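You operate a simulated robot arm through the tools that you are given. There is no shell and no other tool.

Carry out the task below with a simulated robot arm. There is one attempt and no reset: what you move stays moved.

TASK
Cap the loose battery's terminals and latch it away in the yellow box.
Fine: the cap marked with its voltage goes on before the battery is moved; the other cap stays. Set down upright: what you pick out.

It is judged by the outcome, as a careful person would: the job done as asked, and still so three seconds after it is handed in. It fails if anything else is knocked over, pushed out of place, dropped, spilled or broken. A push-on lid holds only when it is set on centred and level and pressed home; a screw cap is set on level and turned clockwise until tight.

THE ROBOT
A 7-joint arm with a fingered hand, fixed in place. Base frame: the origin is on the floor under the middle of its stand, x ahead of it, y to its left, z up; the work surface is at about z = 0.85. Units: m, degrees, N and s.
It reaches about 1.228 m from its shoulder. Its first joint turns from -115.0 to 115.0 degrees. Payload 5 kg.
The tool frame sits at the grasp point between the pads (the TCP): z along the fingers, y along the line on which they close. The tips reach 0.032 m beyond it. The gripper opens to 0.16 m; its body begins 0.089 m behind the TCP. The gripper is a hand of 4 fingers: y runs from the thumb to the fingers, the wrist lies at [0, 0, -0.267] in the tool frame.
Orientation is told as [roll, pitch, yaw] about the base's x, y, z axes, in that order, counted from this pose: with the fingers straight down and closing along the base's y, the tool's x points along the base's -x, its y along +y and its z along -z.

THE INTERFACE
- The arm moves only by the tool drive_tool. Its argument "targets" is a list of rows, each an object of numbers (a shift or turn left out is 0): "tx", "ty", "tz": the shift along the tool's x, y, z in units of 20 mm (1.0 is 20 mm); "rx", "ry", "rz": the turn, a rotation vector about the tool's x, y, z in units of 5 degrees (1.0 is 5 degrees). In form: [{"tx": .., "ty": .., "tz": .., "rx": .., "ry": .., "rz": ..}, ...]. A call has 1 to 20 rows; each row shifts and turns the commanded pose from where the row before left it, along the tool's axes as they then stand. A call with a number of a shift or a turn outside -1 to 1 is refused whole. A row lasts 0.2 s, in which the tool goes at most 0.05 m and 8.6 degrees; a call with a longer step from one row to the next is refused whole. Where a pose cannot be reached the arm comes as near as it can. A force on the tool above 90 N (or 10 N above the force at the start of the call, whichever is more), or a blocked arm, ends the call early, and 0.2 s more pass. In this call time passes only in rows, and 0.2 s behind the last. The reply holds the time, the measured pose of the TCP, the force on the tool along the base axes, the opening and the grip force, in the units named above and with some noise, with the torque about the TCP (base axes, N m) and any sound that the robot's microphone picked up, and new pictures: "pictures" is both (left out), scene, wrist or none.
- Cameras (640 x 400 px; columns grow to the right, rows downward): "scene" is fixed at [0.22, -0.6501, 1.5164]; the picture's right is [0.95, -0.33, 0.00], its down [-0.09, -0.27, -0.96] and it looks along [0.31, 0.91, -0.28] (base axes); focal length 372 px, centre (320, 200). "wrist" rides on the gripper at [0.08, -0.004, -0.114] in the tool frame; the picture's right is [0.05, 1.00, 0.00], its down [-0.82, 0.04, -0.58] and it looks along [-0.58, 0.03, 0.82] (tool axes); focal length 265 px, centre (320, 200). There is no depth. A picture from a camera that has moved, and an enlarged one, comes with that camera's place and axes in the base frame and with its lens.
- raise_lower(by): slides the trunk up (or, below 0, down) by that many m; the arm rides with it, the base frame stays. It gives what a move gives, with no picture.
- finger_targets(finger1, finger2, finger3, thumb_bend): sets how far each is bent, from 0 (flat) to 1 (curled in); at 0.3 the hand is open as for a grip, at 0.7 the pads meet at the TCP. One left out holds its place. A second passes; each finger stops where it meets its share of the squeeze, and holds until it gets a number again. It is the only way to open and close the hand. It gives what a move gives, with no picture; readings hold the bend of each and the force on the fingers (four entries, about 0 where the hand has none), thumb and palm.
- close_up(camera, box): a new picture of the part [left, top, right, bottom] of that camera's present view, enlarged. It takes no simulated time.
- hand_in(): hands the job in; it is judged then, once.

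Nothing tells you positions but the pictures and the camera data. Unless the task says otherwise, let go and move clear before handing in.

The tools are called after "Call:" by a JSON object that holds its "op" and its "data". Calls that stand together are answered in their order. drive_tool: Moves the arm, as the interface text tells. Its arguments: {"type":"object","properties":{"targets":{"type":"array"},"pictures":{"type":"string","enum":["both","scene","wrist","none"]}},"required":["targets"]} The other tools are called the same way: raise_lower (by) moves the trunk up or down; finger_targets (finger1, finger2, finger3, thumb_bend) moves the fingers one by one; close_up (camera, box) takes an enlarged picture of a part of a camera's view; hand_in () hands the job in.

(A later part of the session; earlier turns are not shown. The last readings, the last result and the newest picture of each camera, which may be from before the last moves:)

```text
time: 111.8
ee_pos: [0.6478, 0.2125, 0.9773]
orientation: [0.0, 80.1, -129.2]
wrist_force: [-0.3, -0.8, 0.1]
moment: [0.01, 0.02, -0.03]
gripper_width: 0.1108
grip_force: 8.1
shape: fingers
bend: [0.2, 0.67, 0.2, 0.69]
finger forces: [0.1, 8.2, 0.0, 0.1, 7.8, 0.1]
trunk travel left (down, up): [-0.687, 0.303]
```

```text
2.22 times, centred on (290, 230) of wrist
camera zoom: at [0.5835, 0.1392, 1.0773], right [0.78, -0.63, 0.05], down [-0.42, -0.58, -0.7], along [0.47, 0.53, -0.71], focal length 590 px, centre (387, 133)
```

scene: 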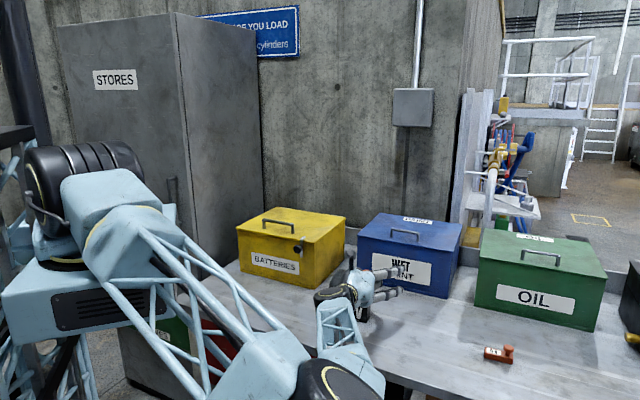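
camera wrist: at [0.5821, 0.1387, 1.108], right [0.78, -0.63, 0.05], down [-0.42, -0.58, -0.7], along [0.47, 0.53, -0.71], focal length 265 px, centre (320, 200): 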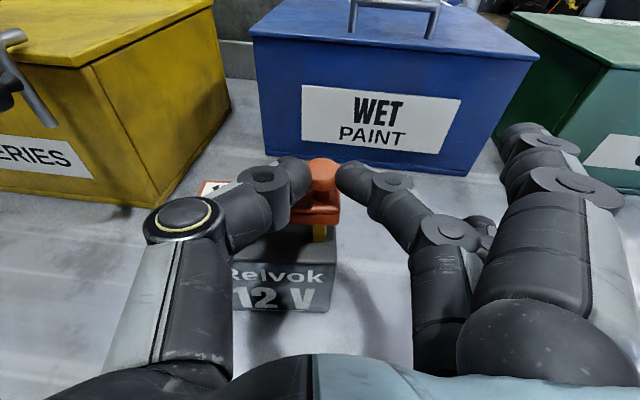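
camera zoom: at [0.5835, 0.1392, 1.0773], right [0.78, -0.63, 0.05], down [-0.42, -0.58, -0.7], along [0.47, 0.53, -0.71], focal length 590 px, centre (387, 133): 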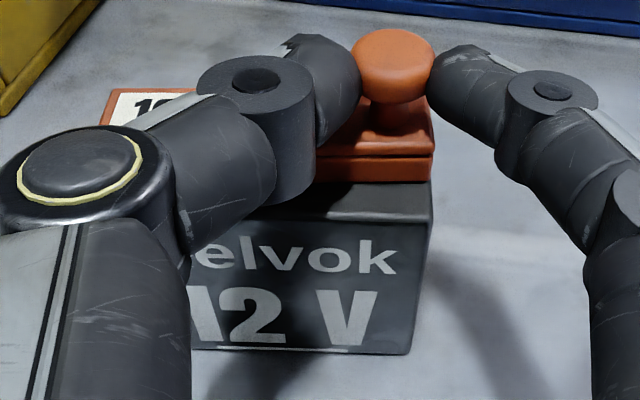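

Call:
{"op": "drive_tool", "data": {"targets": [{"tx": -0.019, "tz": -0.107}, {"tx": -0.019, "tz": -0.107}, {"tx": -0.019, "tz": -0.107}], "pictures": "none"}}

Call:
{"op": "close_up", "data": {"camera": "wrist", "box": [180, 140, 400, 320]}}

```text
time: 112.5
ee_pos: [0.6427, 0.2088, 0.9793]
orientation: [0.1, 80.0, -129.1]
wrist_force: [0.8, 0.7, 2.9]
moment: [0.04, -0.08, -0.09]
gripper_width: 0.1107
grip_force: 7.1
shape: fingers
bend: [0.2, 0.68, 0.2, 0.69]
finger forces: [0.0, 8.0, 0.0, 0.1, 6.7, 0.0]
trunk travel left (down, up): [-0.687, 0.303]
```

```text
2.22 times, centred on (290, 230) of wrist
camera zoom: at [0.579, 0.1347, 1.0769], right [0.78, -0.63, 0.05], down [-0.42, -0.58, -0.7], along [0.47, 0.53, -0.71], focal length 590 px, centre (387, 133)
```

zoom: 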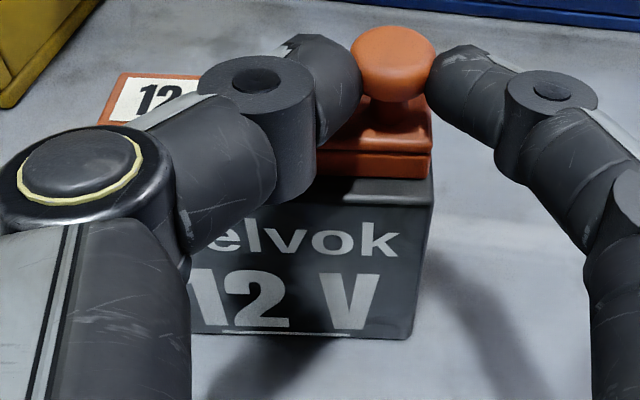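

Call:
{"op": "drive_tool", "data": {"targets": [{"tx": -0.012, "tz": -0.07}, {"tx": -0.012, "tz": -0.07}], "pictures": "none"}}

Call:
{"op": "finger_targets", "data": {"finger2": 0.64, "thumb_bend": 0.64}}

Call:
{"op": "finger_targets", "data": {"finger2": 0.45, "thumb_bend": 0.45}}

Call:
{"op": "raise_lower", "data": {"by": 0.1}}

Call:
{"op": "close_up", "data": {"camera": "wrist", "box": [200, 200, 360, 340]}}

```text
time: 113.2
ee_pos: [0.6417, 0.2079, 0.9778]
orientation: [0.2, 80.0, -129.2]
wrist_force: [3.3, 0.4, 4.7]
moment: [0.09, -0.09, -0.05]
gripper_width: 0.1101
grip_force: 6.5
shape: fingers
bend: [0.2, 0.68, 0.2, 0.69]
finger forces: [0.0, 7.4, 0.0, 0.1, 6.0, 0.1]
trunk travel left (down, up): [-0.687, 0.303]
```

```text
time: 114.2
ee_pos: [0.6408, 0.2059, 0.9775]
orientation: [0.1, 80.0, -129.2]
wrist_force: [0.7, 0.5, 0.4]
moment: [0.04, -0.02, 0.0]
gripper_width: 0.1156
grip_force: 0.0
shape: fingers
bend: [0.2, 0.64, 0.2, 0.64]
finger forces: [0.0, 0.0, 0.1, 0.0, 0.1, 0.0]
trunk travel left (down, up): [-0.687, 0.303]
```

```text
time: 115.2
ee_pos: [0.6403, 0.2068, 0.9776]
orientation: [0.2, 80.0, -129.2]
wrist_force: [0.0, -0.8, -0.9]
moment: [-0.01, -0.04, 0.01]
gripper_width: 0.1532
grip_force: 0.1
shape: fingers
bend: [0.2, 0.45, 0.2, 0.45]
finger forces: [0.0, 0.0, 0.0, 0.0, 0.0, 0.0]
trunk travel left (down, up): [-0.687, 0.303]
```

```text
time: 116.5
ee_pos: [0.6422, 0.2057, 1.0773]
orientation: [0.0, 80.0, -129.3]
wrist_force: [0.4, 0.7, 0.4]
moment: [-0.01, -0.02, 0.0]
gripper_width: 0.1533
grip_force: 0.0
shape: fingers
bend: [0.2, 0.45, 0.2, 0.45]
finger forces: [0.0, 0.0, 0.0, 0.0, 0.0, 0.0]
trunk travel left (down, up): [-0.787, 0.203]
```

```text
2.86 times, centred on (280, 270) of wrist
camera zoom: at [0.5767, 0.1327, 1.1767], right [0.78, -0.63, 0.05], down [-0.42, -0.58, -0.7], along [0.47, 0.53, -0.71], focal length 758 px, centre (434, 0)
```

zoom: 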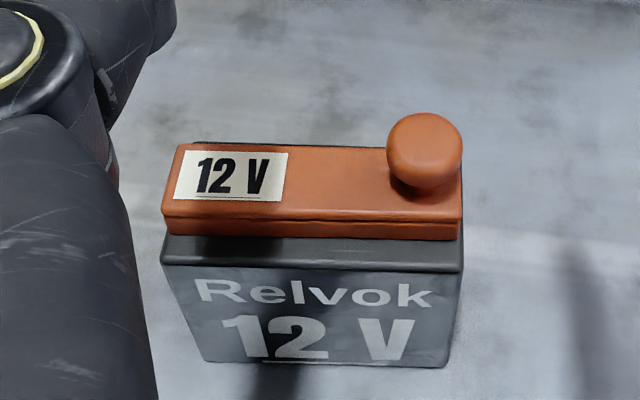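

The cap is now centred (within about 1 mm both ways) and level on the battery. Next I'll press it down from above: thumb and middle finger closed together, laid across the middle of the bar and pushed down with the trunk.

Call:
{"op": "finger_targets", "data": {"finger2": 0.74, "thumb_bend": 0.74}}

Call:
{"op": "drive_tool", "data": {"targets": [{"ty": -0.73, "tx": 0.048, "tz": 0.27}, {"ty": -0.73, "tx": 0.048, "tz": 0.27}, {"ty": -0.74, "tx": 0.047, "tz": 0.27}], "pictures": "wrist"}}

Call:
{"op": "close_up", "data": {"camera": "wrist", "box": [180, 140, 460, 340]}}

```text
time: 117.5
ee_pos: [0.641, 0.2063, 1.0786]
orientation: [0.1, 80.0, -129.2]
wrist_force: [0.6, -0.1, -0.8]
moment: [0.02, -0.01, -0.03]
gripper_width: 0.1019
grip_force: 0.1
shape: fingers
bend: [0.2, 0.72, 0.2, 0.72]
finger forces: [0.0, 0.0, 0.0, 0.1, 0.1, 0.1]
trunk travel left (down, up): [-0.787, 0.203]
```

```text
time: 118.3
ee_pos: [0.6165, 0.2467, 1.0781]
orientation: [0.1, 80.0, -129.2]
wrist_force: [-0.5, 0.1, 0.1]
moment: [0.03, 0.04, 0.01]
gripper_width: 0.1018
grip_force: 0.0
shape: fingers
bend: [0.2, 0.72, 0.2, 0.72]
finger forces: [0.1, 0.0, 0.0, 0.0, 0.0, 0.1]
trunk travel left (down, up): [-0.787, 0.203]
camera wrist: at [0.5526, 0.1734, 1.1776], right [0.78, -0.63, 0.05], down [-0.42, -0.58, -0.7], along [0.47, 0.53, -0.71], focal length 265 px, centre (320, 200)
```

wrist: 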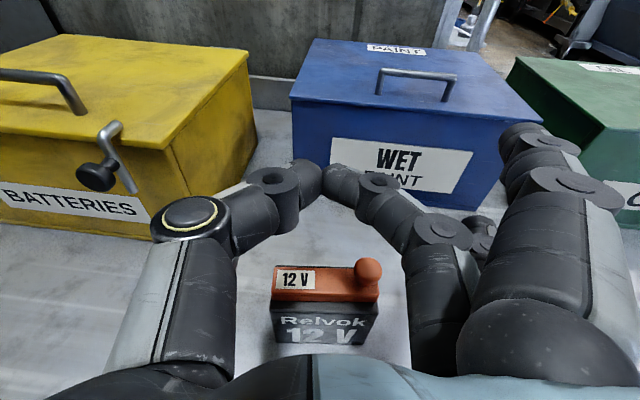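

```text
2.00 times, centred on (320, 240) of wrist
camera zoom: at [0.5526, 0.1734, 1.1776], right [0.78, -0.63, 0.05], down [-0.42, -0.58, -0.7], along [0.47, 0.53, -0.71], focal length 531 px, centre (320, 120)
```

zoom: 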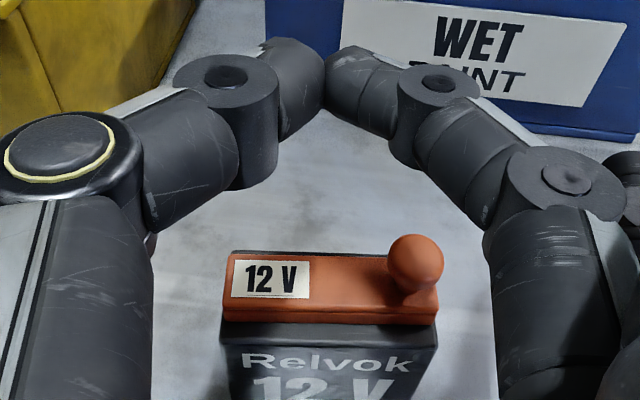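

The finger arch would foul the knob, so a better press is a closed fist from a vertical hand. I'll bring the hand back to vertical above the battery, which I also need for lifting it, and square it to the battery.

Call:
{"op": "raise_lower", "data": {"by": 0.05}}

Call:
{"op": "drive_tool", "data": {"targets": [{"ry": -1}, {"ry": -1}, {"ry": -1}, {"ry": -1}, {"ry": -1}, {"ry": -1}, {"ry": -1}, {"ry": -1}, {"ry": -1}, {"ry": -1}, {"ry": -1}, {"ry": -1}, {"ry": -1}, {"ry": -1}, {"ry": -1}, {"ry": -1}]}}

```text
time: 119.2
ee_pos: [0.6177, 0.2463, 1.1285]
orientation: [0.1, 80.0, -129.4]
wrist_force: [0.1, 0.8, -0.6]
moment: [0.02, -0.04, 0.04]
gripper_width: 0.1017
grip_force: 0.1
shape: fingers
bend: [0.2, 0.72, 0.2, 0.72]
finger forces: [0.1, 0.0, 0.1, 0.0, 0.0, 0.0]
trunk travel left (down, up): [-0.837, 0.153]
```

```text
time: 122.6
ee_pos: [0.618, 0.2469, 1.1289]
orientation: [0.0, -0.1, -129.4]
wrist_force: [0.6, -0.5, -0.2]
moment: [0.01, 0.08, 0.02]
gripper_width: 0.1016
grip_force: 0.1
shape: fingers
bend: [0.2, 0.72, 0.2, 0.72]
finger forces: [0.0, 0.0, 0.0, 0.0, 0.0, 0.0]
trunk travel left (down, up): [-0.837, 0.153]
camera wrist: at [0.6659, 0.311, 1.2425], right [0.8, -0.59, 0.0], down [-0.48, -0.66, 0.58], along [-0.34, -0.47, -0.82], focal length 265 px, centre (320, 200)
```

scene: 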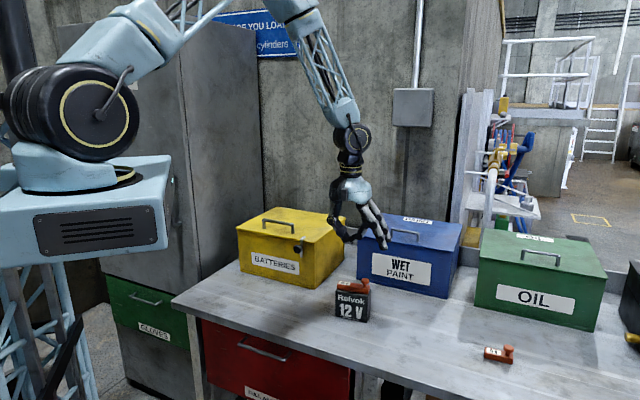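
wrist: 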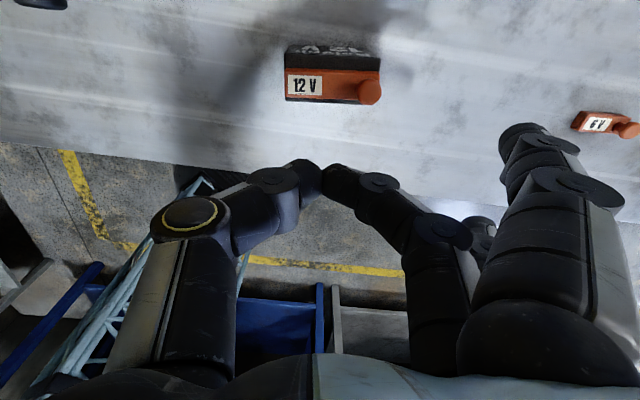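

Call:
{"op": "close_up", "data": {"camera": "wrist", "box": [270, 30, 400, 115]}}

Call:
{"op": "close_up", "data": {"camera": "scene", "box": [325, 265, 380, 300]}}

```text
4.71 times, centred on (335, 72) of wrist
camera zoom: at [0.6659, 0.311, 1.2425], right [0.8, -0.59, 0.0], down [-0.48, -0.66, 0.58], along [-0.34, -0.47, -0.82], focal length 1249 px, centre (249, 800)
```

zoom: 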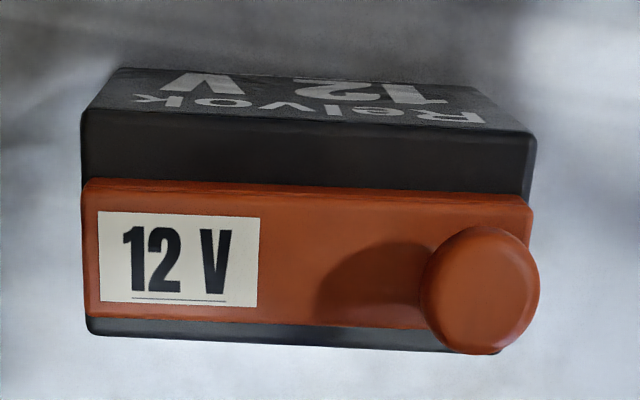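

```text
11.43 times, centred on (352, 282) of scene
camera zoom: at [0.22, -0.6501, 1.5164], right [0.95, -0.33, 0.0], down [-0.09, -0.27, -0.96], along [0.31, 0.91, -0.28], focal length 4249 px, centre (-51, -743)
```

zoom: 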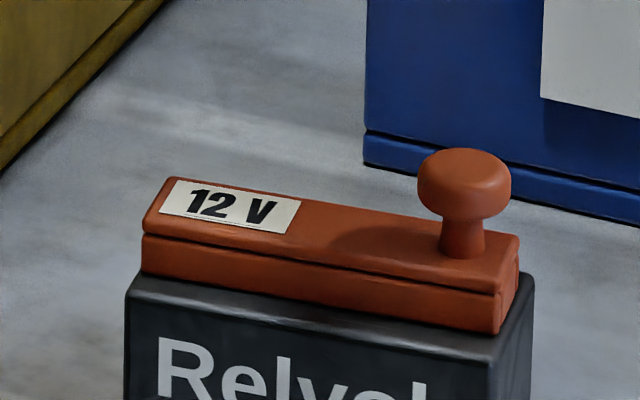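

The battery hasn't moved and the cap sits flush in its first-placed position. I'll turn the hand square (yaw -39°) and make a fist.

Call:
{"op": "drive_tool", "data": {"targets": [{"rz": -1}, {"rz": -1}, {"rz": -1}, {"rz": -1}, {"rz": -1}, {"rz": -1}, {"rz": -1}, {"rz": -1}, {"rz": -1}, {"rz": -1}, {"rz": -1}, {"rz": -1}, {"rz": -1}, {"rz": -1}, {"rz": -1}, {"rz": -1}, {"rz": -1}, {"rz": -1}], "pictures": "none"}}

Call:
{"op": "finger_targets", "data": {"finger1": 1.0, "finger2": 1.0, "finger3": 1.0, "thumb_bend": 0.2}}

Call:
{"op": "close_up", "data": {"camera": "wrist", "box": [0, 0, 640, 400]}}

Call:
{"op": "close_up", "data": {"camera": "scene", "box": [290, 150, 410, 320]}}

```text
time: 126.4
ee_pos: [0.6173, 0.2468, 1.1286]
orientation: [0.0, 0.1, -39.3]
wrist_force: [-0.2, 0.2, -0.1]
moment: [0.03, -0.03, 0.01]
gripper_width: 0.1021
grip_force: 0.1
shape: fingers
bend: [0.2, 0.72, 0.2, 0.72]
finger forces: [0.0, 0.0, 0.0, 0.0, 0.0, 0.0]
trunk travel left (down, up): [-0.837, 0.153]
```

```text
time: 127.4
ee_pos: [0.6173, 0.2475, 1.1297]
orientation: [0.0, 0.0, -39.3]
wrist_force: [0.0, 0.0, 0.4]
moment: [0.0, 0.02, 0.01]
gripper_width: 0.0832
grip_force: 0.1
shape: fingers
bend: [1.0, 1.0, 1.0, 0.2]
finger forces: [0.0, 0.0, 0.1, 0.1, 0.0, 0.1]
trunk travel left (down, up): [-0.837, 0.153]
```

```text
1.00 times, centred on (320, 200) of wrist (not enlarged: the box is as wide or as high as the picture)
camera zoom: at [0.5532, 0.2941, 1.2429], right [0.59, 0.81, 0.0], down [0.66, -0.48, 0.58], along [0.47, -0.34, -0.82], focal length 265 px, centre (320, 200)
```

zoom: 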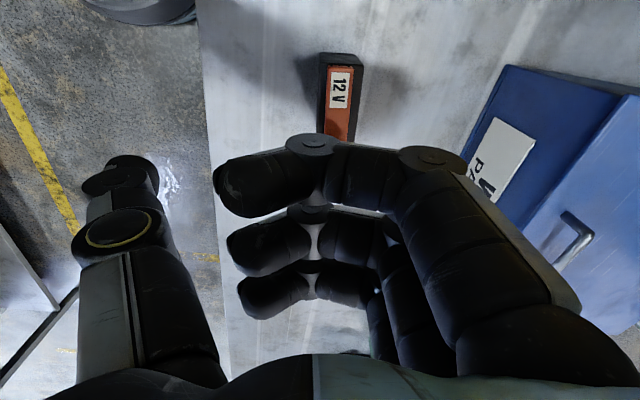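

```text
2.35 times, centred on (350, 235) of scene
camera zoom: at [0.22, -0.6501, 1.5164], right [0.95, -0.33, 0.0], down [-0.09, -0.27, -0.96], along [0.31, 0.91, -0.28], focal length 875 px, centre (249, 118)
```

zoom: 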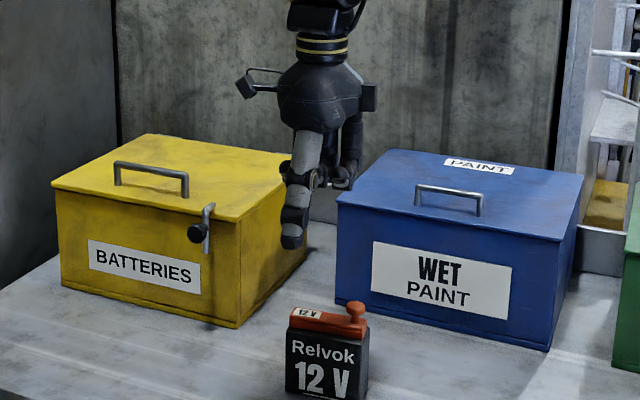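

Call:
{"op": "close_up", "data": {"camera": "wrist", "box": [280, 40, 400, 150]}}

```text
3.64 times, centred on (340, 95) of wrist
camera zoom: at [0.5532, 0.2941, 1.2429], right [0.59, 0.81, 0.0], down [0.66, -0.48, 0.58], along [0.47, -0.34, -0.82], focal length 965 px, centre (247, 582)
```

zoom: 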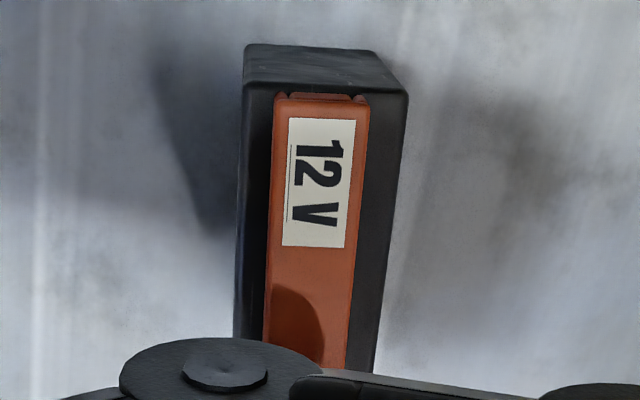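

The cap is centred within 1.5 mm. I'll shift so the fist's two knuckles land on the bar's middle, clear of the knob, and come down.

Call:
{"op": "drive_tool", "data": {"targets": [{"tx": 0.5, "ty": 0.65, "tz": 0.5}, {"ty": 0.6, "tz": 0.8}, {"tz": 1}, {"tz": 1}, {"tz": 1}, {"tz": 1}, {"tz": 1}, {"tz": 1}, {"tz": 0.5}], "pictures": "none"}}

Call:
{"op": "close_up", "data": {"camera": "scene", "box": [310, 230, 400, 310]}}

Call:
{"op": "close_up", "data": {"camera": "wrist", "box": [200, 50, 480, 260]}}

```text
time: 129.4
ee_pos: [0.6234, 0.2733, 0.9721]
orientation: [0.1, 0.0, -39.3]
wrist_force: [0.5, 0.9, -0.4]
moment: [0.0, 0.01, 0.05]
gripper_width: 0.0829
grip_force: 0.0
shape: fingers
bend: [1.0, 1.0, 1.0, 0.2]
finger forces: [0.0, 0.0, 0.0, 0.0, 0.0, 0.1]
trunk travel left (down, up): [-0.837, 0.153]
```

```text
5.00 times, centred on (355, 270) of scene
camera zoom: at [0.22, -0.6501, 1.5164], right [0.95, -0.33, 0.0], down [-0.09, -0.27, -0.96], along [0.31, 0.91, -0.28], focal length 1859 px, centre (145, -150)
```

zoom: 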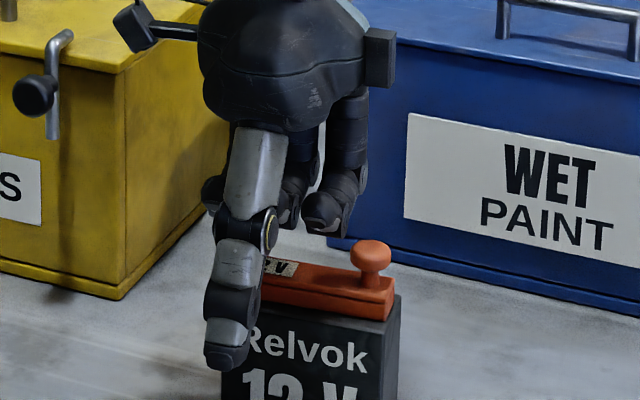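

```text
1.90 times, centred on (340, 155) of wrist
camera zoom: at [0.5603, 0.3198, 1.0868], right [0.59, 0.81, 0.0], down [0.66, -0.48, 0.58], along [0.47, -0.34, -0.82], focal length 506 px, centre (282, 286)
```

zoom: 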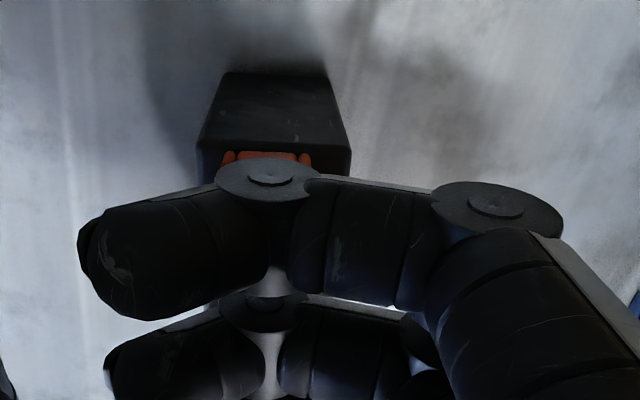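

Call:
{"op": "drive_tool", "data": {"targets": [{"tz": 0.5}, {"tz": 0.3}, {"tz": 0.15}], "pictures": "none"}}

Call:
{"op": "close_up", "data": {"camera": "scene", "box": [320, 250, 385, 300]}}

```text
time: 130.2
ee_pos: [0.6251, 0.2721, 0.9533]
orientation: [0.0, -0.1, -39.3]
wrist_force: [-0.2, 0.1, 0.4]
moment: [0.0, -0.04, -0.03]
gripper_width: 0.0831
grip_force: 0.0
shape: fingers
bend: [1.0, 1.0, 1.0, 0.2]
finger forces: [0.0, 0.0, 0.0, 0.0, 0.0, 0.0]
trunk travel left (down, up): [-0.837, 0.153]
```

```text
8.00 times, centred on (352, 275) of scene
camera zoom: at [0.22, -0.6501, 1.5164], right [0.95, -0.33, 0.0], down [-0.09, -0.27, -0.96], along [0.31, 0.91, -0.28], focal length 2974 px, centre (60, -400)
```

zoom: 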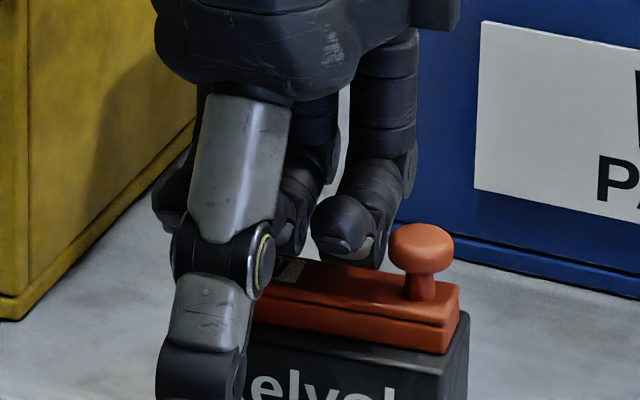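

Call:
{"op": "drive_tool", "data": {"targets": [{"tz": 0.15}, {"tz": 0.15}], "pictures": "none"}}

Call:
{"op": "drive_tool", "data": {"targets": [{"tz": 0.1}, {"tz": 0.1}], "pictures": "none"}}

Call:
{"op": "close_up", "data": {"camera": "scene", "box": [320, 250, 385, 300]}}

```text
time: 130.8
ee_pos: [0.6263, 0.2727, 0.9476]
orientation: [0.0, 0.0, -39.3]
wrist_force: [-0.6, 0.6, 0.0]
moment: [0.0, -0.03, 0.01]
gripper_width: 0.0831
grip_force: 0.0
shape: fingers
bend: [1.0, 1.0, 1.0, 0.2]
finger forces: [0.0, 0.1, 0.0, 0.1, 0.1, 0.0]
trunk travel left (down, up): [-0.837, 0.153]
```

```text
time: 131.4
ee_pos: [0.6266, 0.273, 0.9452]
orientation: [0.2, -0.1, -39.3]
wrist_force: [2.6, 4.5, 17.9]
moment: [-0.18, 0.03, 0.01]
gripper_width: 0.0838
grip_force: 9.0
shape: fingers
bend: [1.0, 1.0, 1.0, 0.2]
finger forces: [4.6, 6.9, 6.7, 0.0, 0.1, 0.0]
trunk travel left (down, up): [-0.837, 0.153]
```

```text
8.00 times, centred on (352, 275) of scene
camera zoom: at [0.22, -0.6501, 1.5164], right [0.95, -0.33, 0.0], down [-0.09, -0.27, -0.96], along [0.31, 0.91, -0.28], focal length 2974 px, centre (60, -400)
```

zoom: 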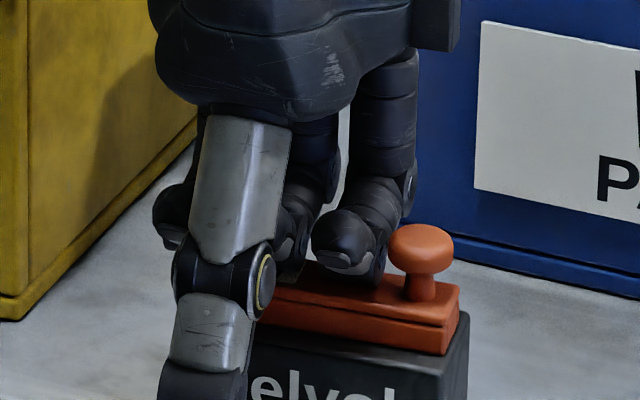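

Good contact: 18 N shared by the three knuckles on the bar. I'll press harder now.

Call:
{"op": "drive_tool", "data": {"targets": [{"tz": 0.08}, {"tz": 0.08}, {"tz": 0}], "pictures": "none"}}

Call:
{"op": "close_up", "data": {"camera": "scene", "box": [320, 250, 385, 300]}}

```text
time: 132.2
ee_pos: [0.6255, 0.2738, 0.9425]
orientation: [0.2, -0.2, -39.3]
wrist_force: [9.4, 7.5, 46.4]
moment: [-0.43, 0.23, 0.08]
gripper_width: 0.0847
grip_force: 22.8
shape: fingers
bend: [1.0, 1.0, 1.0, 0.2]
finger forces: [13.1, 16.3, 16.1, 0.1, 0.0, 0.0]
trunk travel left (down, up): [-0.837, 0.153]
```

```text
8.00 times, centred on (352, 275) of scene
camera zoom: at [0.22, -0.6501, 1.5164], right [0.95, -0.33, 0.0], down [-0.09, -0.27, -0.96], along [0.31, 0.91, -0.28], focal length 2974 px, centre (60, -400)
```

zoom: 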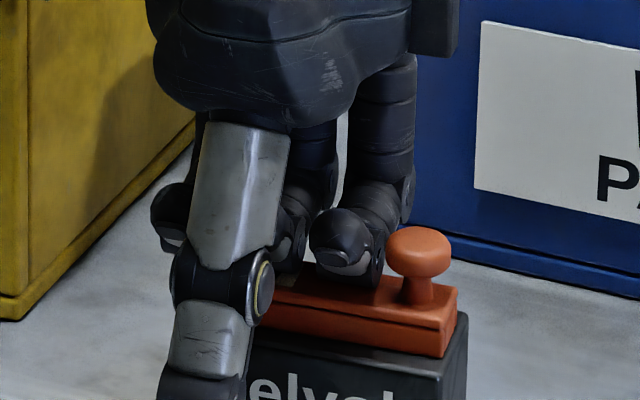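

Call:
{"op": "drive_tool", "data": {"targets": [{"tz": -0.1}, {"tz": -0.1}, {"tz": -0.1}, {"tz": -0.3}, {"tz": -0.6}, {"tz": -1}, {"tz": -1}, {"tz": -1}], "pictures": "none"}}

Call:
{"op": "close_up", "data": {"camera": "scene", "box": [325, 265, 380, 300]}}

Call:
{"op": "close_up", "data": {"camera": "wrist", "box": [220, 20, 420, 150]}}

```text
time: 134.0
ee_pos: [0.6261, 0.2715, 1.0252]
orientation: [0.0, -0.1, -39.3]
wrist_force: [-0.4, 0.8, 0.2]
moment: [-0.01, -0.02, -0.01]
gripper_width: 0.0831
grip_force: 0.0
shape: fingers
bend: [1.0, 1.0, 1.0, 0.2]
finger forces: [0.0, 0.0, 0.1, 0.1, 0.1, 0.0]
trunk travel left (down, up): [-0.837, 0.153]
```

```text
11.43 times, centred on (352, 282) of scene
camera zoom: at [0.22, -0.6501, 1.5164], right [0.95, -0.33, 0.0], down [-0.09, -0.27, -0.96], along [0.31, 0.91, -0.28], focal length 4249 px, centre (-51, -743)
```

zoom: 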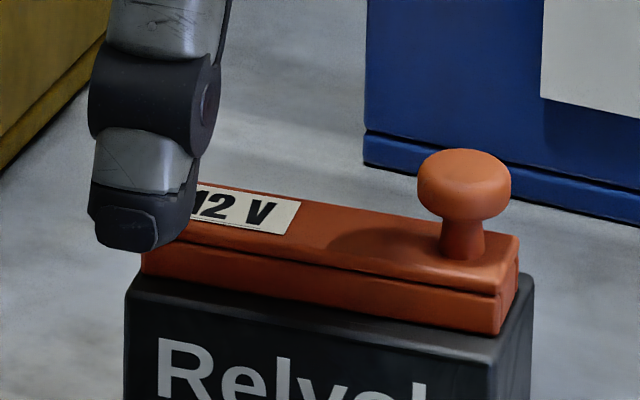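

```text
3.08 times, centred on (320, 85) of wrist
camera zoom: at [0.5613, 0.3194, 1.1396], right [0.59, 0.81, 0.0], down [0.66, -0.48, 0.58], along [0.46, -0.34, -0.82], focal length 817 px, centre (320, 554)
```

zoom: 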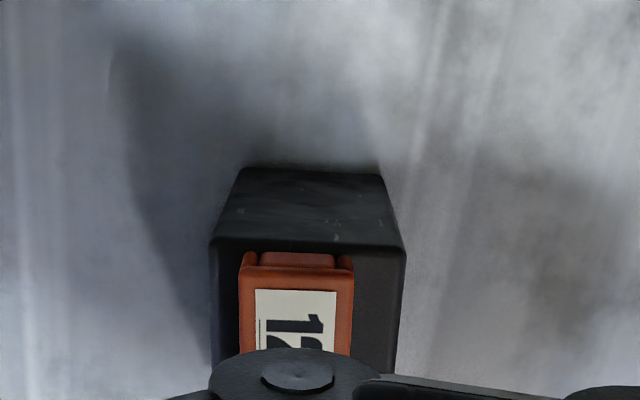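

The cap stayed on and the battery hasn't moved. Now the box: I'll go up, turn the hand to face the box front (yaw about 45°), and study the latch up close.

Call:
{"op": "drive_tool", "data": {"targets": [{"tz": -1}, {"tz": -1}, {"tz": -1}, {"tz": -1}, {"tz": -1}, {"tz": -1}], "pictures": "none"}}

Call:
{"op": "drive_tool", "data": {"targets": [{"rz": -0.992}, {"rz": -0.992}, {"rz": -0.992}, {"rz": -0.992}, {"rz": -0.992}, {"rz": -0.992}, {"rz": -0.992}, {"rz": -0.992}, {"rz": -0.992}, {"rz": -0.992}, {"rz": -0.992}, {"rz": -0.992}, {"rz": -0.992}, {"rz": -0.992}, {"rz": -0.992}, {"rz": -0.992}, {"rz": -0.992}], "pictures": "none"}}

Call:
{"op": "finger_targets", "data": {"finger1": 0.3, "finger2": 0.45, "finger3": 0.3, "thumb_bend": 0.45}}

```text
time: 135.4
ee_pos: [0.6266, 0.2727, 1.1442]
orientation: [0.0, 0.0, -39.3]
wrist_force: [0.0, 0.0, 0.5]
moment: [0.03, 0.01, -0.04]
gripper_width: 0.0834
grip_force: 0.0
shape: fingers
bend: [1.0, 1.0, 1.0, 0.2]
finger forces: [0.0, 0.0, 0.0, 0.0, 0.0, 0.0]
trunk travel left (down, up): [-0.837, 0.153]
```

```text
time: 139.0
ee_pos: [0.6264, 0.2737, 1.145]
orientation: [0.0, 0.0, 45.0]
wrist_force: [0.5, 0.9, 0.7]
moment: [0.01, 0.02, 0.03]
gripper_width: 0.0834
grip_force: 0.1
shape: fingers
bend: [1.0, 1.0, 1.0, 0.2]
finger forces: [0.0, 0.0, 0.0, 0.0, 0.1, 0.0]
trunk travel left (down, up): [-0.837, 0.153]
```

```text
time: 140.0
ee_pos: [0.6253, 0.2737, 1.144]
orientation: [-0.1, 0.0, 45.0]
wrist_force: [-0.5, -0.3, -0.5]
moment: [-0.05, -0.02, -0.01]
gripper_width: 0.1412
grip_force: 0.0
shape: fingers
bend: [0.3, 0.45, 0.3, 0.45]
finger forces: [0.0, 0.0, 0.0, 0.0, 0.0, 0.0]
trunk travel left (down, up): [-0.837, 0.153]
```

Call:
{"op": "drive_tool", "data": {"targets": [{"ty": 0.96}, {"ty": 0.96}, {"ty": 0.96}, {"ty": 0.96}, {"ty": 0.96}, {"ty": 0.96}, {"ty": 0.96}, {"ty": 0.96}, {"ty": 0.96}, {"ty": 0.96}]}}

Call:
{"op": "close_up", "data": {"camera": "wrist", "box": [220, 60, 420, 260]}}

```text
time: 142.2
ee_pos: [0.4902, 0.4093, 1.1448]
orientation: [-0.1, 0.0, 45.0]
wrist_force: [0.1, 0.1, -0.6]
moment: [-0.02, -0.01, 0.02]
gripper_width: 0.1413
grip_force: 0.0
shape: fingers
bend: [0.3, 0.45, 0.3, 0.45]
finger forces: [0.1, 0.1, 0.0, 0.1, 0.0, 0.0]
trunk travel left (down, up): [-0.837, 0.153]
camera wrist: at [0.437, 0.3487, 1.2581], right [-0.74, 0.67, 0.0], down [0.55, 0.61, 0.58], along [0.39, 0.43, -0.82], focal length 265 px, centre (320, 200)
```

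scene: 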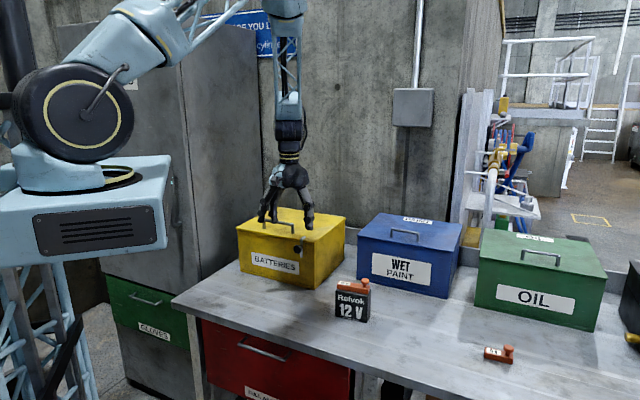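
wrist: 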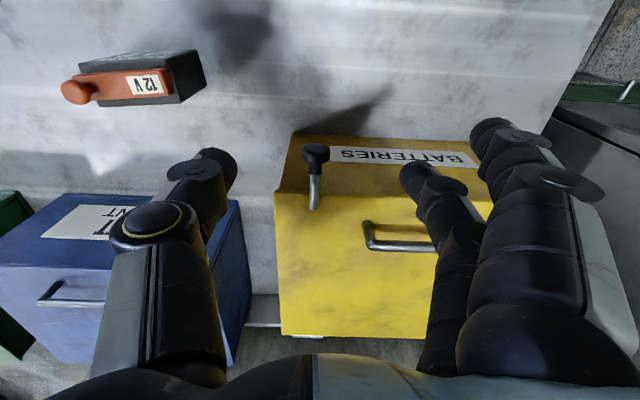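

```text
2.00 times, centred on (320, 160) of wrist
camera zoom: at [0.437, 0.3487, 1.2581], right [-0.74, 0.67, 0.0], down [0.55, 0.61, 0.58], along [0.39, 0.43, -0.82], focal length 531 px, centre (320, 280)
```

zoom: 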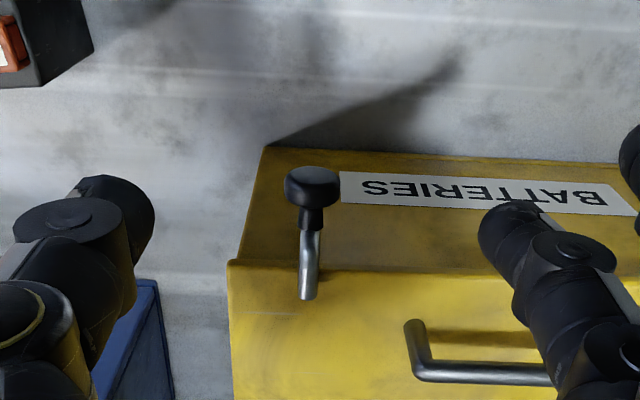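

The black knob is about 34 mm in front of the lid edge at roughly (0.520, 0.436, 1.00), with the hook reaching 14 mm over the lid. I'll tilt the hand 45° to point at the box and come in around the knob with thumb and middle finger.

Call:
{"op": "finger_targets", "data": {"finger1": 0.2, "finger2": 0.5, "finger3": 1.0, "thumb_bend": 0.5}}

Call:
{"op": "drive_tool", "data": {"targets": [{"ry": -1}, {"ry": -1}, {"ry": -1}, {"ry": -1}, {"ry": -1}, {"ry": -1}, {"ry": -1}, {"ry": -1}, {"ry": -1}, {"tx": 0.9, "ty": -0.03, "tz": 0.255}, {"tx": 0.9, "ty": -0.03, "tz": 0.255}, {"tx": 0.9, "ty": -0.03, "tz": 0.255}, {"tx": 0.9, "ty": -0.03, "tz": 0.255}]}}

Call:
{"op": "close_up", "data": {"camera": "wrist", "box": [200, 80, 440, 260]}}

```text
time: 143.2
ee_pos: [0.4915, 0.4079, 1.1448]
orientation: [0.0, 0.0, 45.0]
wrist_force: [0.2, -0.2, 0.7]
moment: [-0.03, 0.01, 0.0]
gripper_width: 0.1441
grip_force: 0.0
shape: fingers
bend: [0.2, 0.5, 1.0, 0.5]
finger forces: [0.1, 0.1, 0.0, 0.0, 0.0, 0.0]
trunk travel left (down, up): [-0.837, 0.153]
```

```text
time: 146.0
ee_pos: [0.4647, 0.3803, 1.0804]
orientation: [0.0, -45.0, 45.0]
wrist_force: [0.5, 0.0, -0.2]
moment: [-0.01, -0.01, 0.02]
gripper_width: 0.1439
grip_force: 0.1
shape: fingers
bend: [0.2, 0.5, 1.0, 0.5]
finger forces: [0.1, 0.0, 0.0, 0.1, 0.0, 0.0]
trunk travel left (down, up): [-0.837, 0.153]
camera wrist: at [0.3718, 0.2801, 1.1035], right [-0.73, 0.68, -0.04], down [0.09, 0.15, 0.98], along [0.68, 0.72, -0.17], focal length 265 px, centre (320, 200)
```

scene: 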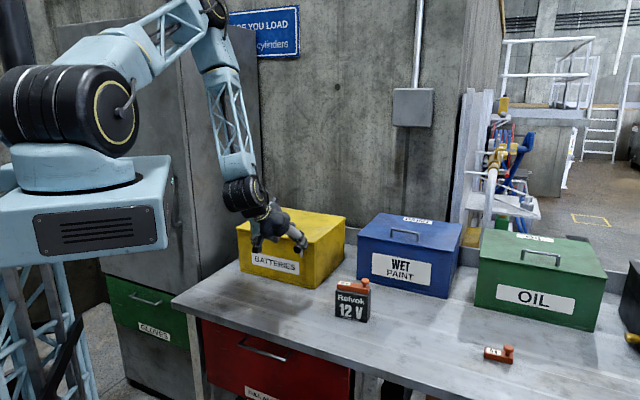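
wrist: 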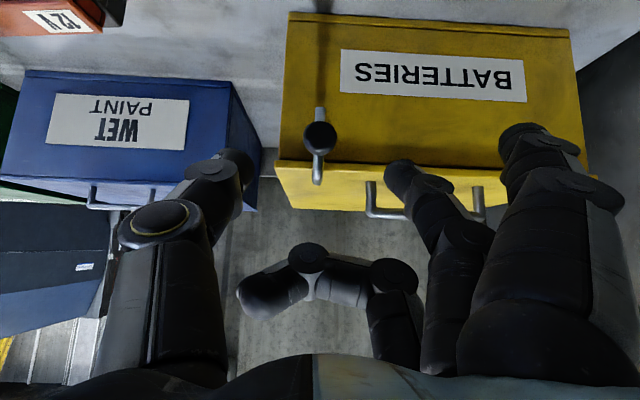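

```text
2.22 times, centred on (320, 170) of wrist
camera zoom: at [0.3718, 0.2801, 1.1035], right [-0.73, 0.68, -0.04], down [0.09, 0.15, 0.98], along [0.68, 0.72, -0.17], focal length 590 px, centre (320, 267)
```

zoom: 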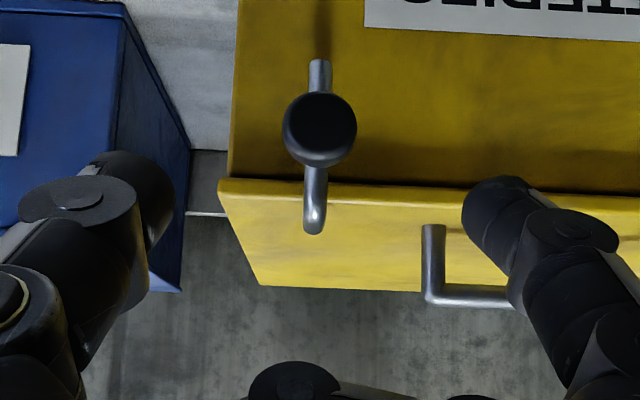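

The latch rod runs from about z 0.978 to 1.044 with its knob at (0.517, 0.431, 1.015). I'll advance so thumb and middle finger straddle the knob.

Call:
{"op": "drive_tool", "data": {"targets": [{"tx": -0.07, "tz": 0.9}, {"tx": -0.06, "tz": 0.9}, {"tx": -0.06, "tz": 0.9}, {"tx": -0.06, "tz": 0.8}], "pictures": "none"}}

Call:
{"op": "close_up", "data": {"camera": "wrist", "box": [200, 100, 440, 280]}}

Call:
{"op": "close_up", "data": {"camera": "scene", "box": [230, 190, 350, 290]}}

```text
time: 147.0
ee_pos: [0.5033, 0.4177, 1.0328]
orientation: [0.1, -44.9, 45.0]
wrist_force: [0.8, 0.6, -0.1]
moment: [0.0, 0.02, -0.02]
gripper_width: 0.1438
grip_force: 0.0
shape: fingers
bend: [0.2, 0.5, 1.0, 0.5]
finger forces: [0.0, 0.1, 0.1, 0.0, 0.0, 0.1]
trunk travel left (down, up): [-0.837, 0.153]
```

```text
2.22 times, centred on (320, 190) of wrist
camera zoom: at [0.4101, 0.3168, 1.0562], right [-0.73, 0.68, -0.04], down [0.09, 0.15, 0.98], along [0.68, 0.72, -0.17], focal length 590 px, centre (320, 222)
```

zoom: 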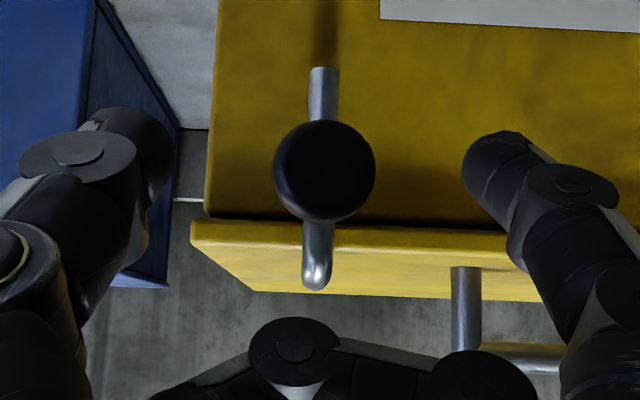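

```text
4.00 times, centred on (290, 240) of scene
camera zoom: at [0.22, -0.6501, 1.5164], right [0.95, -0.33, 0.0], down [-0.09, -0.27, -0.96], along [0.31, 0.91, -0.28], focal length 1487 px, centre (440, 40)
```

zoom: 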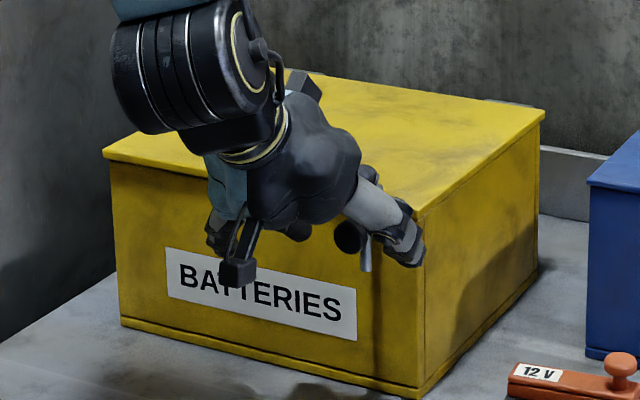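

Call:
{"op": "finger_targets", "data": {"finger2": 0.66, "thumb_bend": 0.66}}

Call:
{"op": "close_up", "data": {"camera": "wrist", "box": [200, 100, 440, 280]}}

```text
time: 148.0
ee_pos: [0.5043, 0.4172, 1.0322]
orientation: [0.1, -45.0, 45.1]
wrist_force: [-1.1, 1.4, -1.1]
moment: [-0.01, 0.0, -0.02]
gripper_width: 0.1155
grip_force: 2.6
shape: fingers
bend: [0.2, 0.64, 1.0, 0.65]
finger forces: [0.0, 2.8, 0.0, 0.0, 2.2, 0.0]
trunk travel left (down, up): [-0.837, 0.153]
```

```text
2.22 times, centred on (320, 190) of wrist
camera zoom: at [0.4099, 0.3168, 1.0564], right [-0.73, 0.68, -0.04], down [0.09, 0.15, 0.98], along [0.68, 0.72, -0.17], focal length 590 px, centre (320, 222)
```

zoom: 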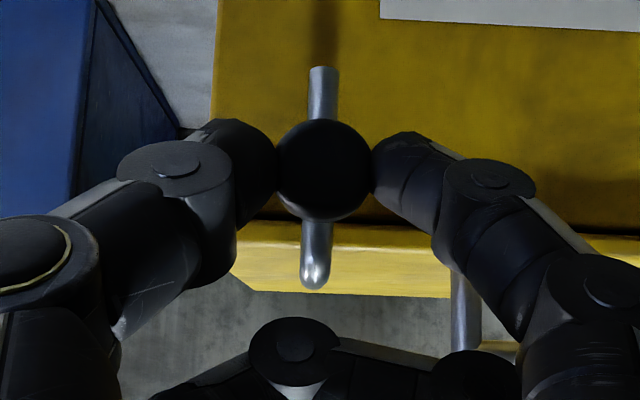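

Call:
{"op": "finger_targets", "data": {"finger2": 0.73, "thumb_bend": 0.73}}

Call:
{"op": "drive_tool", "data": {"targets": [{"tx": 0.1, "tz": -0.1}, {"tx": 0.1, "tz": -0.1}], "pictures": "none"}}

Call:
{"op": "close_up", "data": {"camera": "wrist", "box": [200, 100, 440, 280]}}

```text
time: 149.0
ee_pos: [0.5041, 0.4172, 1.0315]
orientation: [0.0, -44.9, 45.0]
wrist_force: [2.2, -1.7, -4.2]
moment: [-0.06, 0.01, 0.03]
gripper_width: 0.1126
grip_force: 9.5
shape: fingers
bend: [0.2, 0.64, 1.0, 0.68]
finger forces: [0.0, 9.0, 0.0, 0.0, 10.9, 0.0]
trunk travel left (down, up): [-0.837, 0.153]
```

```text
time: 149.6
ee_pos: [0.4998, 0.4149, 1.0332]
orientation: [0.0, -45.1, 45.0]
wrist_force: [8.9, 0.4, 0.3]
moment: [0.05, -0.14, -0.11]
gripper_width: 0.1129
grip_force: 8.6
shape: fingers
bend: [0.2, 0.65, 1.0, 0.68]
finger forces: [0.0, 5.9, 0.0, 0.0, 10.1, 0.0]
trunk travel left (down, up): [-0.837, 0.153]
```

```text
2.22 times, centred on (320, 190) of wrist
camera zoom: at [0.4062, 0.3138, 1.0573], right [-0.73, 0.68, -0.04], down [0.09, 0.15, 0.98], along [0.68, 0.72, -0.17], focal length 590 px, centre (320, 222)
```

zoom: 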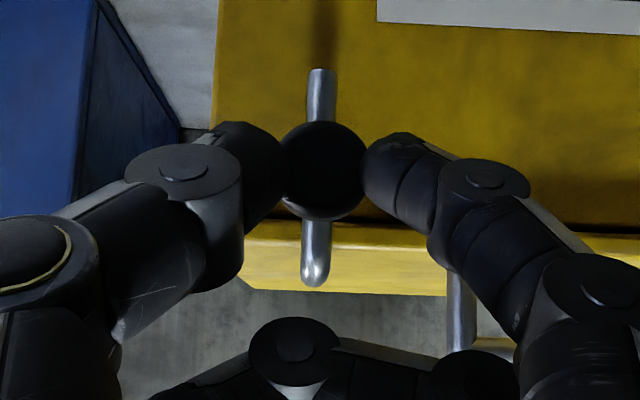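

Pulling outward doesn't move it. I'll return and try a gentle sideways push.

Call:
{"op": "drive_tool", "data": {"targets": [{"tx": -0.1, "tz": 0.1}, {"tx": -0.1, "tz": 0.1}, {"ty": 0.15}, {"ty": 0.15}], "pictures": "none"}}

Call:
{"op": "close_up", "data": {"camera": "wrist", "box": [200, 100, 440, 280]}}

```text
time: 150.6
ee_pos: [0.4983, 0.4178, 1.0331]
orientation: [0.0, -45.0, 44.9]
wrist_force: [-2.1, -25.9, 5.8]
moment: [-0.42, -0.05, -0.51]
gripper_width: 0.1155
grip_force: 16.8
shape: fingers
bend: [0.2, 0.67, 1.0, 0.69]
finger forces: [0.1, 6.1, 0.1, 0.0, 26.6, 0.1]
trunk travel left (down, up): [-0.837, 0.153]
```

```text
2.22 times, centred on (320, 190) of wrist
camera zoom: at [0.4052, 0.3181, 1.057], right [-0.73, 0.68, -0.04], down [0.09, 0.15, 0.98], along [0.68, 0.71, -0.17], focal length 590 px, centre (320, 222)
```

zoom: 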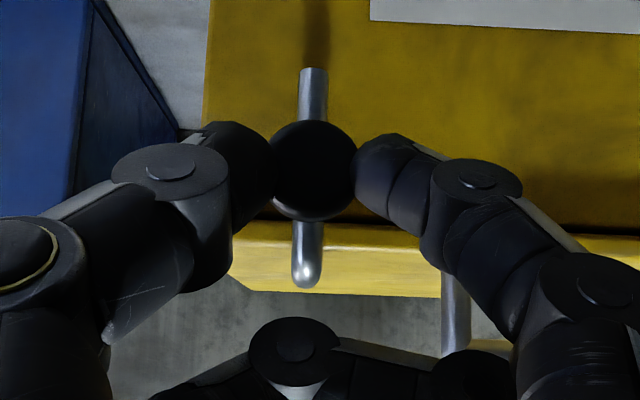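

Sideways is rigid too, so the latch probably turns about the knob's own axis. I'll go back to neutral and try a gentle twist.

Call:
{"op": "drive_tool", "data": {"targets": [{"ty": -0.15}, {"ty": -0.17}, {"rx": 0.7071, "rz": -0.7071, "ty": 0.082}, {"rx": 0.7071, "rz": -0.7071, "ty": 0.082}, {"rx": 0.7071, "rz": -0.7071, "ty": 0.082}], "pictures": "none"}}

Call:
{"op": "close_up", "data": {"camera": "wrist", "box": [200, 100, 440, 280]}}

```text
time: 151.8
ee_pos: [0.498, 0.4218, 1.0335]
orientation: [-20.9, -43.1, 59.6]
wrist_force: [-13.3, -14.7, 2.2]
moment: [-0.07, 0.32, -0.1]
gripper_width: 0.1144
grip_force: 14.6
shape: fingers
bend: [0.2, 0.69, 1.0, 0.68]
finger forces: [0.0, 15.1, 0.0, 0.0, 14.3, 0.0]
trunk travel left (down, up): [-0.837, 0.153]
```

```text
2.22 times, centred on (320, 190) of wrist
camera zoom: at [0.4009, 0.3255, 1.0572], right [-0.7, 0.65, -0.3], down [-0.09, 0.33, 0.94], along [0.71, 0.69, -0.17], focal length 590 px, centre (320, 222)
```

zoom: 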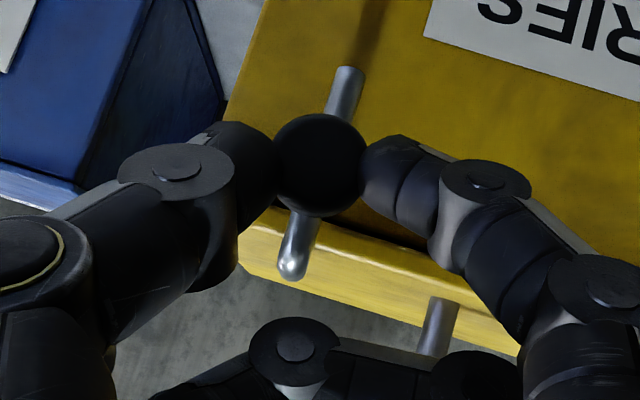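

The rod didn't turn that way (the pinch just slipped). I'll undo the twist and test a sideways push in the other direction, toward the box's right.

Call:
{"op": "drive_tool", "data": {"targets": [{"ty": -0.082, "rx": -0.7071, "rz": 0.7071}, {"ty": -0.082, "rx": -0.7071, "rz": 0.7071}, {"ty": -0.082, "rx": -0.7071, "rz": 0.7071}, {"ty": -0.15}, {"ty": -0.15}], "pictures": "none"}}

Call:
{"op": "close_up", "data": {"camera": "wrist", "box": [200, 100, 440, 280]}}

```text
time: 153.0
ee_pos: [0.5055, 0.4153, 1.0352]
orientation: [0.1, -45.1, 45.0]
wrist_force: [-6.9, -4.8, 6.7]
moment: [0.04, 0.04, 0.17]
gripper_width: 0.1098
grip_force: 12.9
shape: fingers
bend: [0.2, 0.66, 1.0, 0.69]
finger forces: [0.0, 14.1, 0.0, 0.0, 12.1, 0.0]
trunk travel left (down, up): [-0.837, 0.153]
```

```text
2.22 times, centred on (320, 190) of wrist
camera zoom: at [0.4128, 0.3143, 1.0582], right [-0.73, 0.68, -0.04], down [0.09, 0.15, 0.99], along [0.67, 0.72, -0.17], focal length 590 px, centre (320, 222)
```

zoom: 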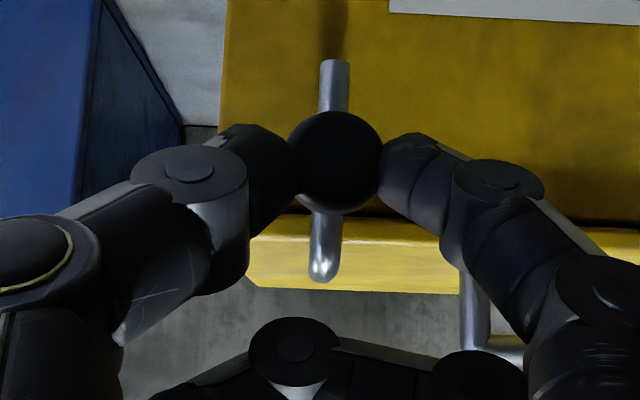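

Call:
{"op": "drive_tool", "data": {"targets": [{"ty": -0.15}, {"ty": -0.15}, {"ty": -0.1}], "pictures": "none"}}

Call:
{"op": "close_up", "data": {"camera": "wrist", "box": [200, 100, 440, 280]}}

```text
time: 153.8
ee_pos: [0.5122, 0.4081, 1.034]
orientation: [0.0, -45.1, 45.1]
wrist_force: [-6.0, -0.3, 9.3]
moment: [0.29, 0.17, 0.16]
gripper_width: 0.1088
grip_force: 11.0
shape: fingers
bend: [0.2, 0.67, 1.0, 0.69]
finger forces: [0.0, 14.5, 0.0, 0.1, 7.9, 0.0]
trunk travel left (down, up): [-0.837, 0.153]
```

```text
2.22 times, centred on (320, 190) of wrist
camera zoom: at [0.4193, 0.3076, 1.0578], right [-0.73, 0.68, -0.04], down [0.09, 0.15, 0.98], along [0.68, 0.72, -0.17], focal length 590 px, centre (320, 222)
```

zoom: 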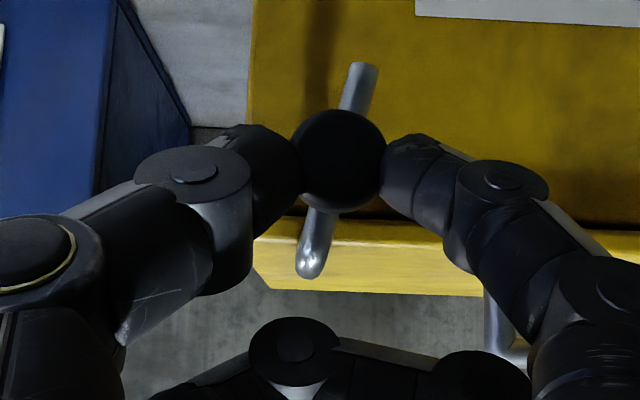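

The latch pivots about the rod's lower end and swings to the box's right; the rod is now tilted about 12°. I'll follow that arc with the knob.

Call:
{"op": "drive_tool", "data": {"targets": [{"ty": -0.2325, "tx": 0.046, "tz": 0.046}, {"ty": -0.2225, "tx": 0.071, "tz": 0.071}, {"ty": -0.205, "tx": 0.088, "tz": 0.088}], "pictures": "none"}}

Call:
{"op": "close_up", "data": {"camera": "wrist", "box": [200, 100, 440, 280]}}

```text
time: 154.6
ee_pos: [0.5228, 0.3979, 1.0284]
orientation: [-0.1, -45.0, 45.1]
wrist_force: [0.1, -2.2, 8.7]
moment: [0.24, 0.06, 0.03]
gripper_width: 0.1102
grip_force: 11.6
shape: fingers
bend: [0.2, 0.68, 1.0, 0.69]
finger forces: [0.0, 13.1, 0.1, 0.0, 9.8, 0.0]
trunk travel left (down, up): [-0.837, 0.153]
```

```text
2.22 times, centred on (320, 190) of wrist
camera zoom: at [0.4294, 0.2972, 1.0515], right [-0.73, 0.68, -0.04], down [0.09, 0.15, 0.98], along [0.68, 0.72, -0.17], focal length 590 px, centre (320, 222)
```

zoom: 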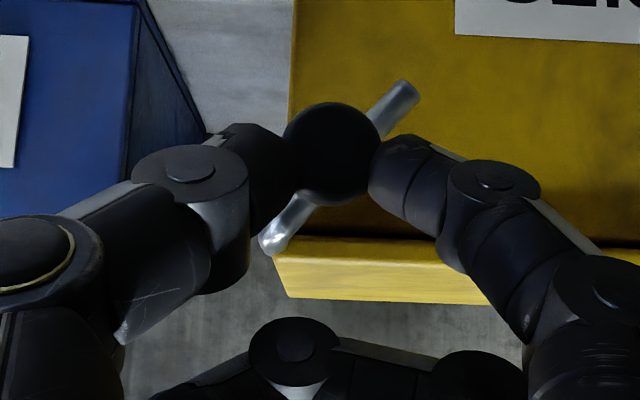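

It's swinging well, about 40° now. I'll continue the arc.

Call:
{"op": "drive_tool", "data": {"targets": [{"ty": -0.19, "tx": 0.106, "tz": 0.106}, {"ty": -0.165, "tx": 0.124, "tz": 0.124}, {"ty": -0.145, "tx": 0.138, "tz": 0.138}, {"ty": -0.115, "tx": 0.152, "tz": 0.152}], "pictures": "none"}}

Call:
{"op": "close_up", "data": {"camera": "wrist", "box": [200, 100, 440, 280]}}

```text
time: 155.6
ee_pos: [0.5298, 0.3904, 1.0129]
orientation: [0.0, -44.9, 45.0]
wrist_force: [-0.6, -0.3, 0.0]
moment: [0.0, 0.01, -0.04]
gripper_width: 0.1013
grip_force: 0.0
shape: fingers
bend: [0.2, 0.7, 1.0, 0.72]
finger forces: [0.0, 0.0, 0.0, 0.0, 0.0, 0.0]
trunk travel left (down, up): [-0.837, 0.153]
```

```text
2.22 times, centred on (320, 190) of wrist
camera zoom: at [0.4365, 0.2893, 1.036], right [-0.73, 0.68, -0.04], down [0.09, 0.15, 0.98], along [0.67, 0.72, -0.17], focal length 590 px, centre (320, 222)
```

zoom: 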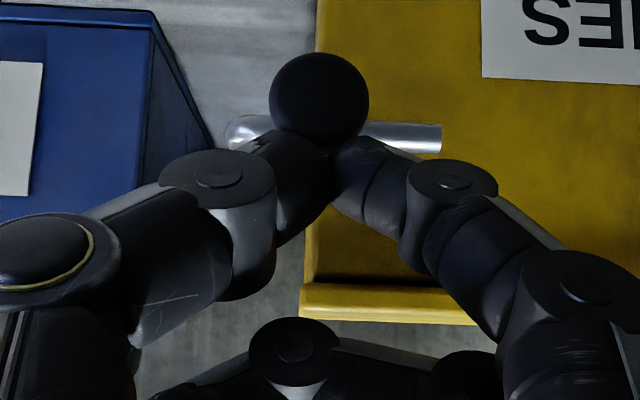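

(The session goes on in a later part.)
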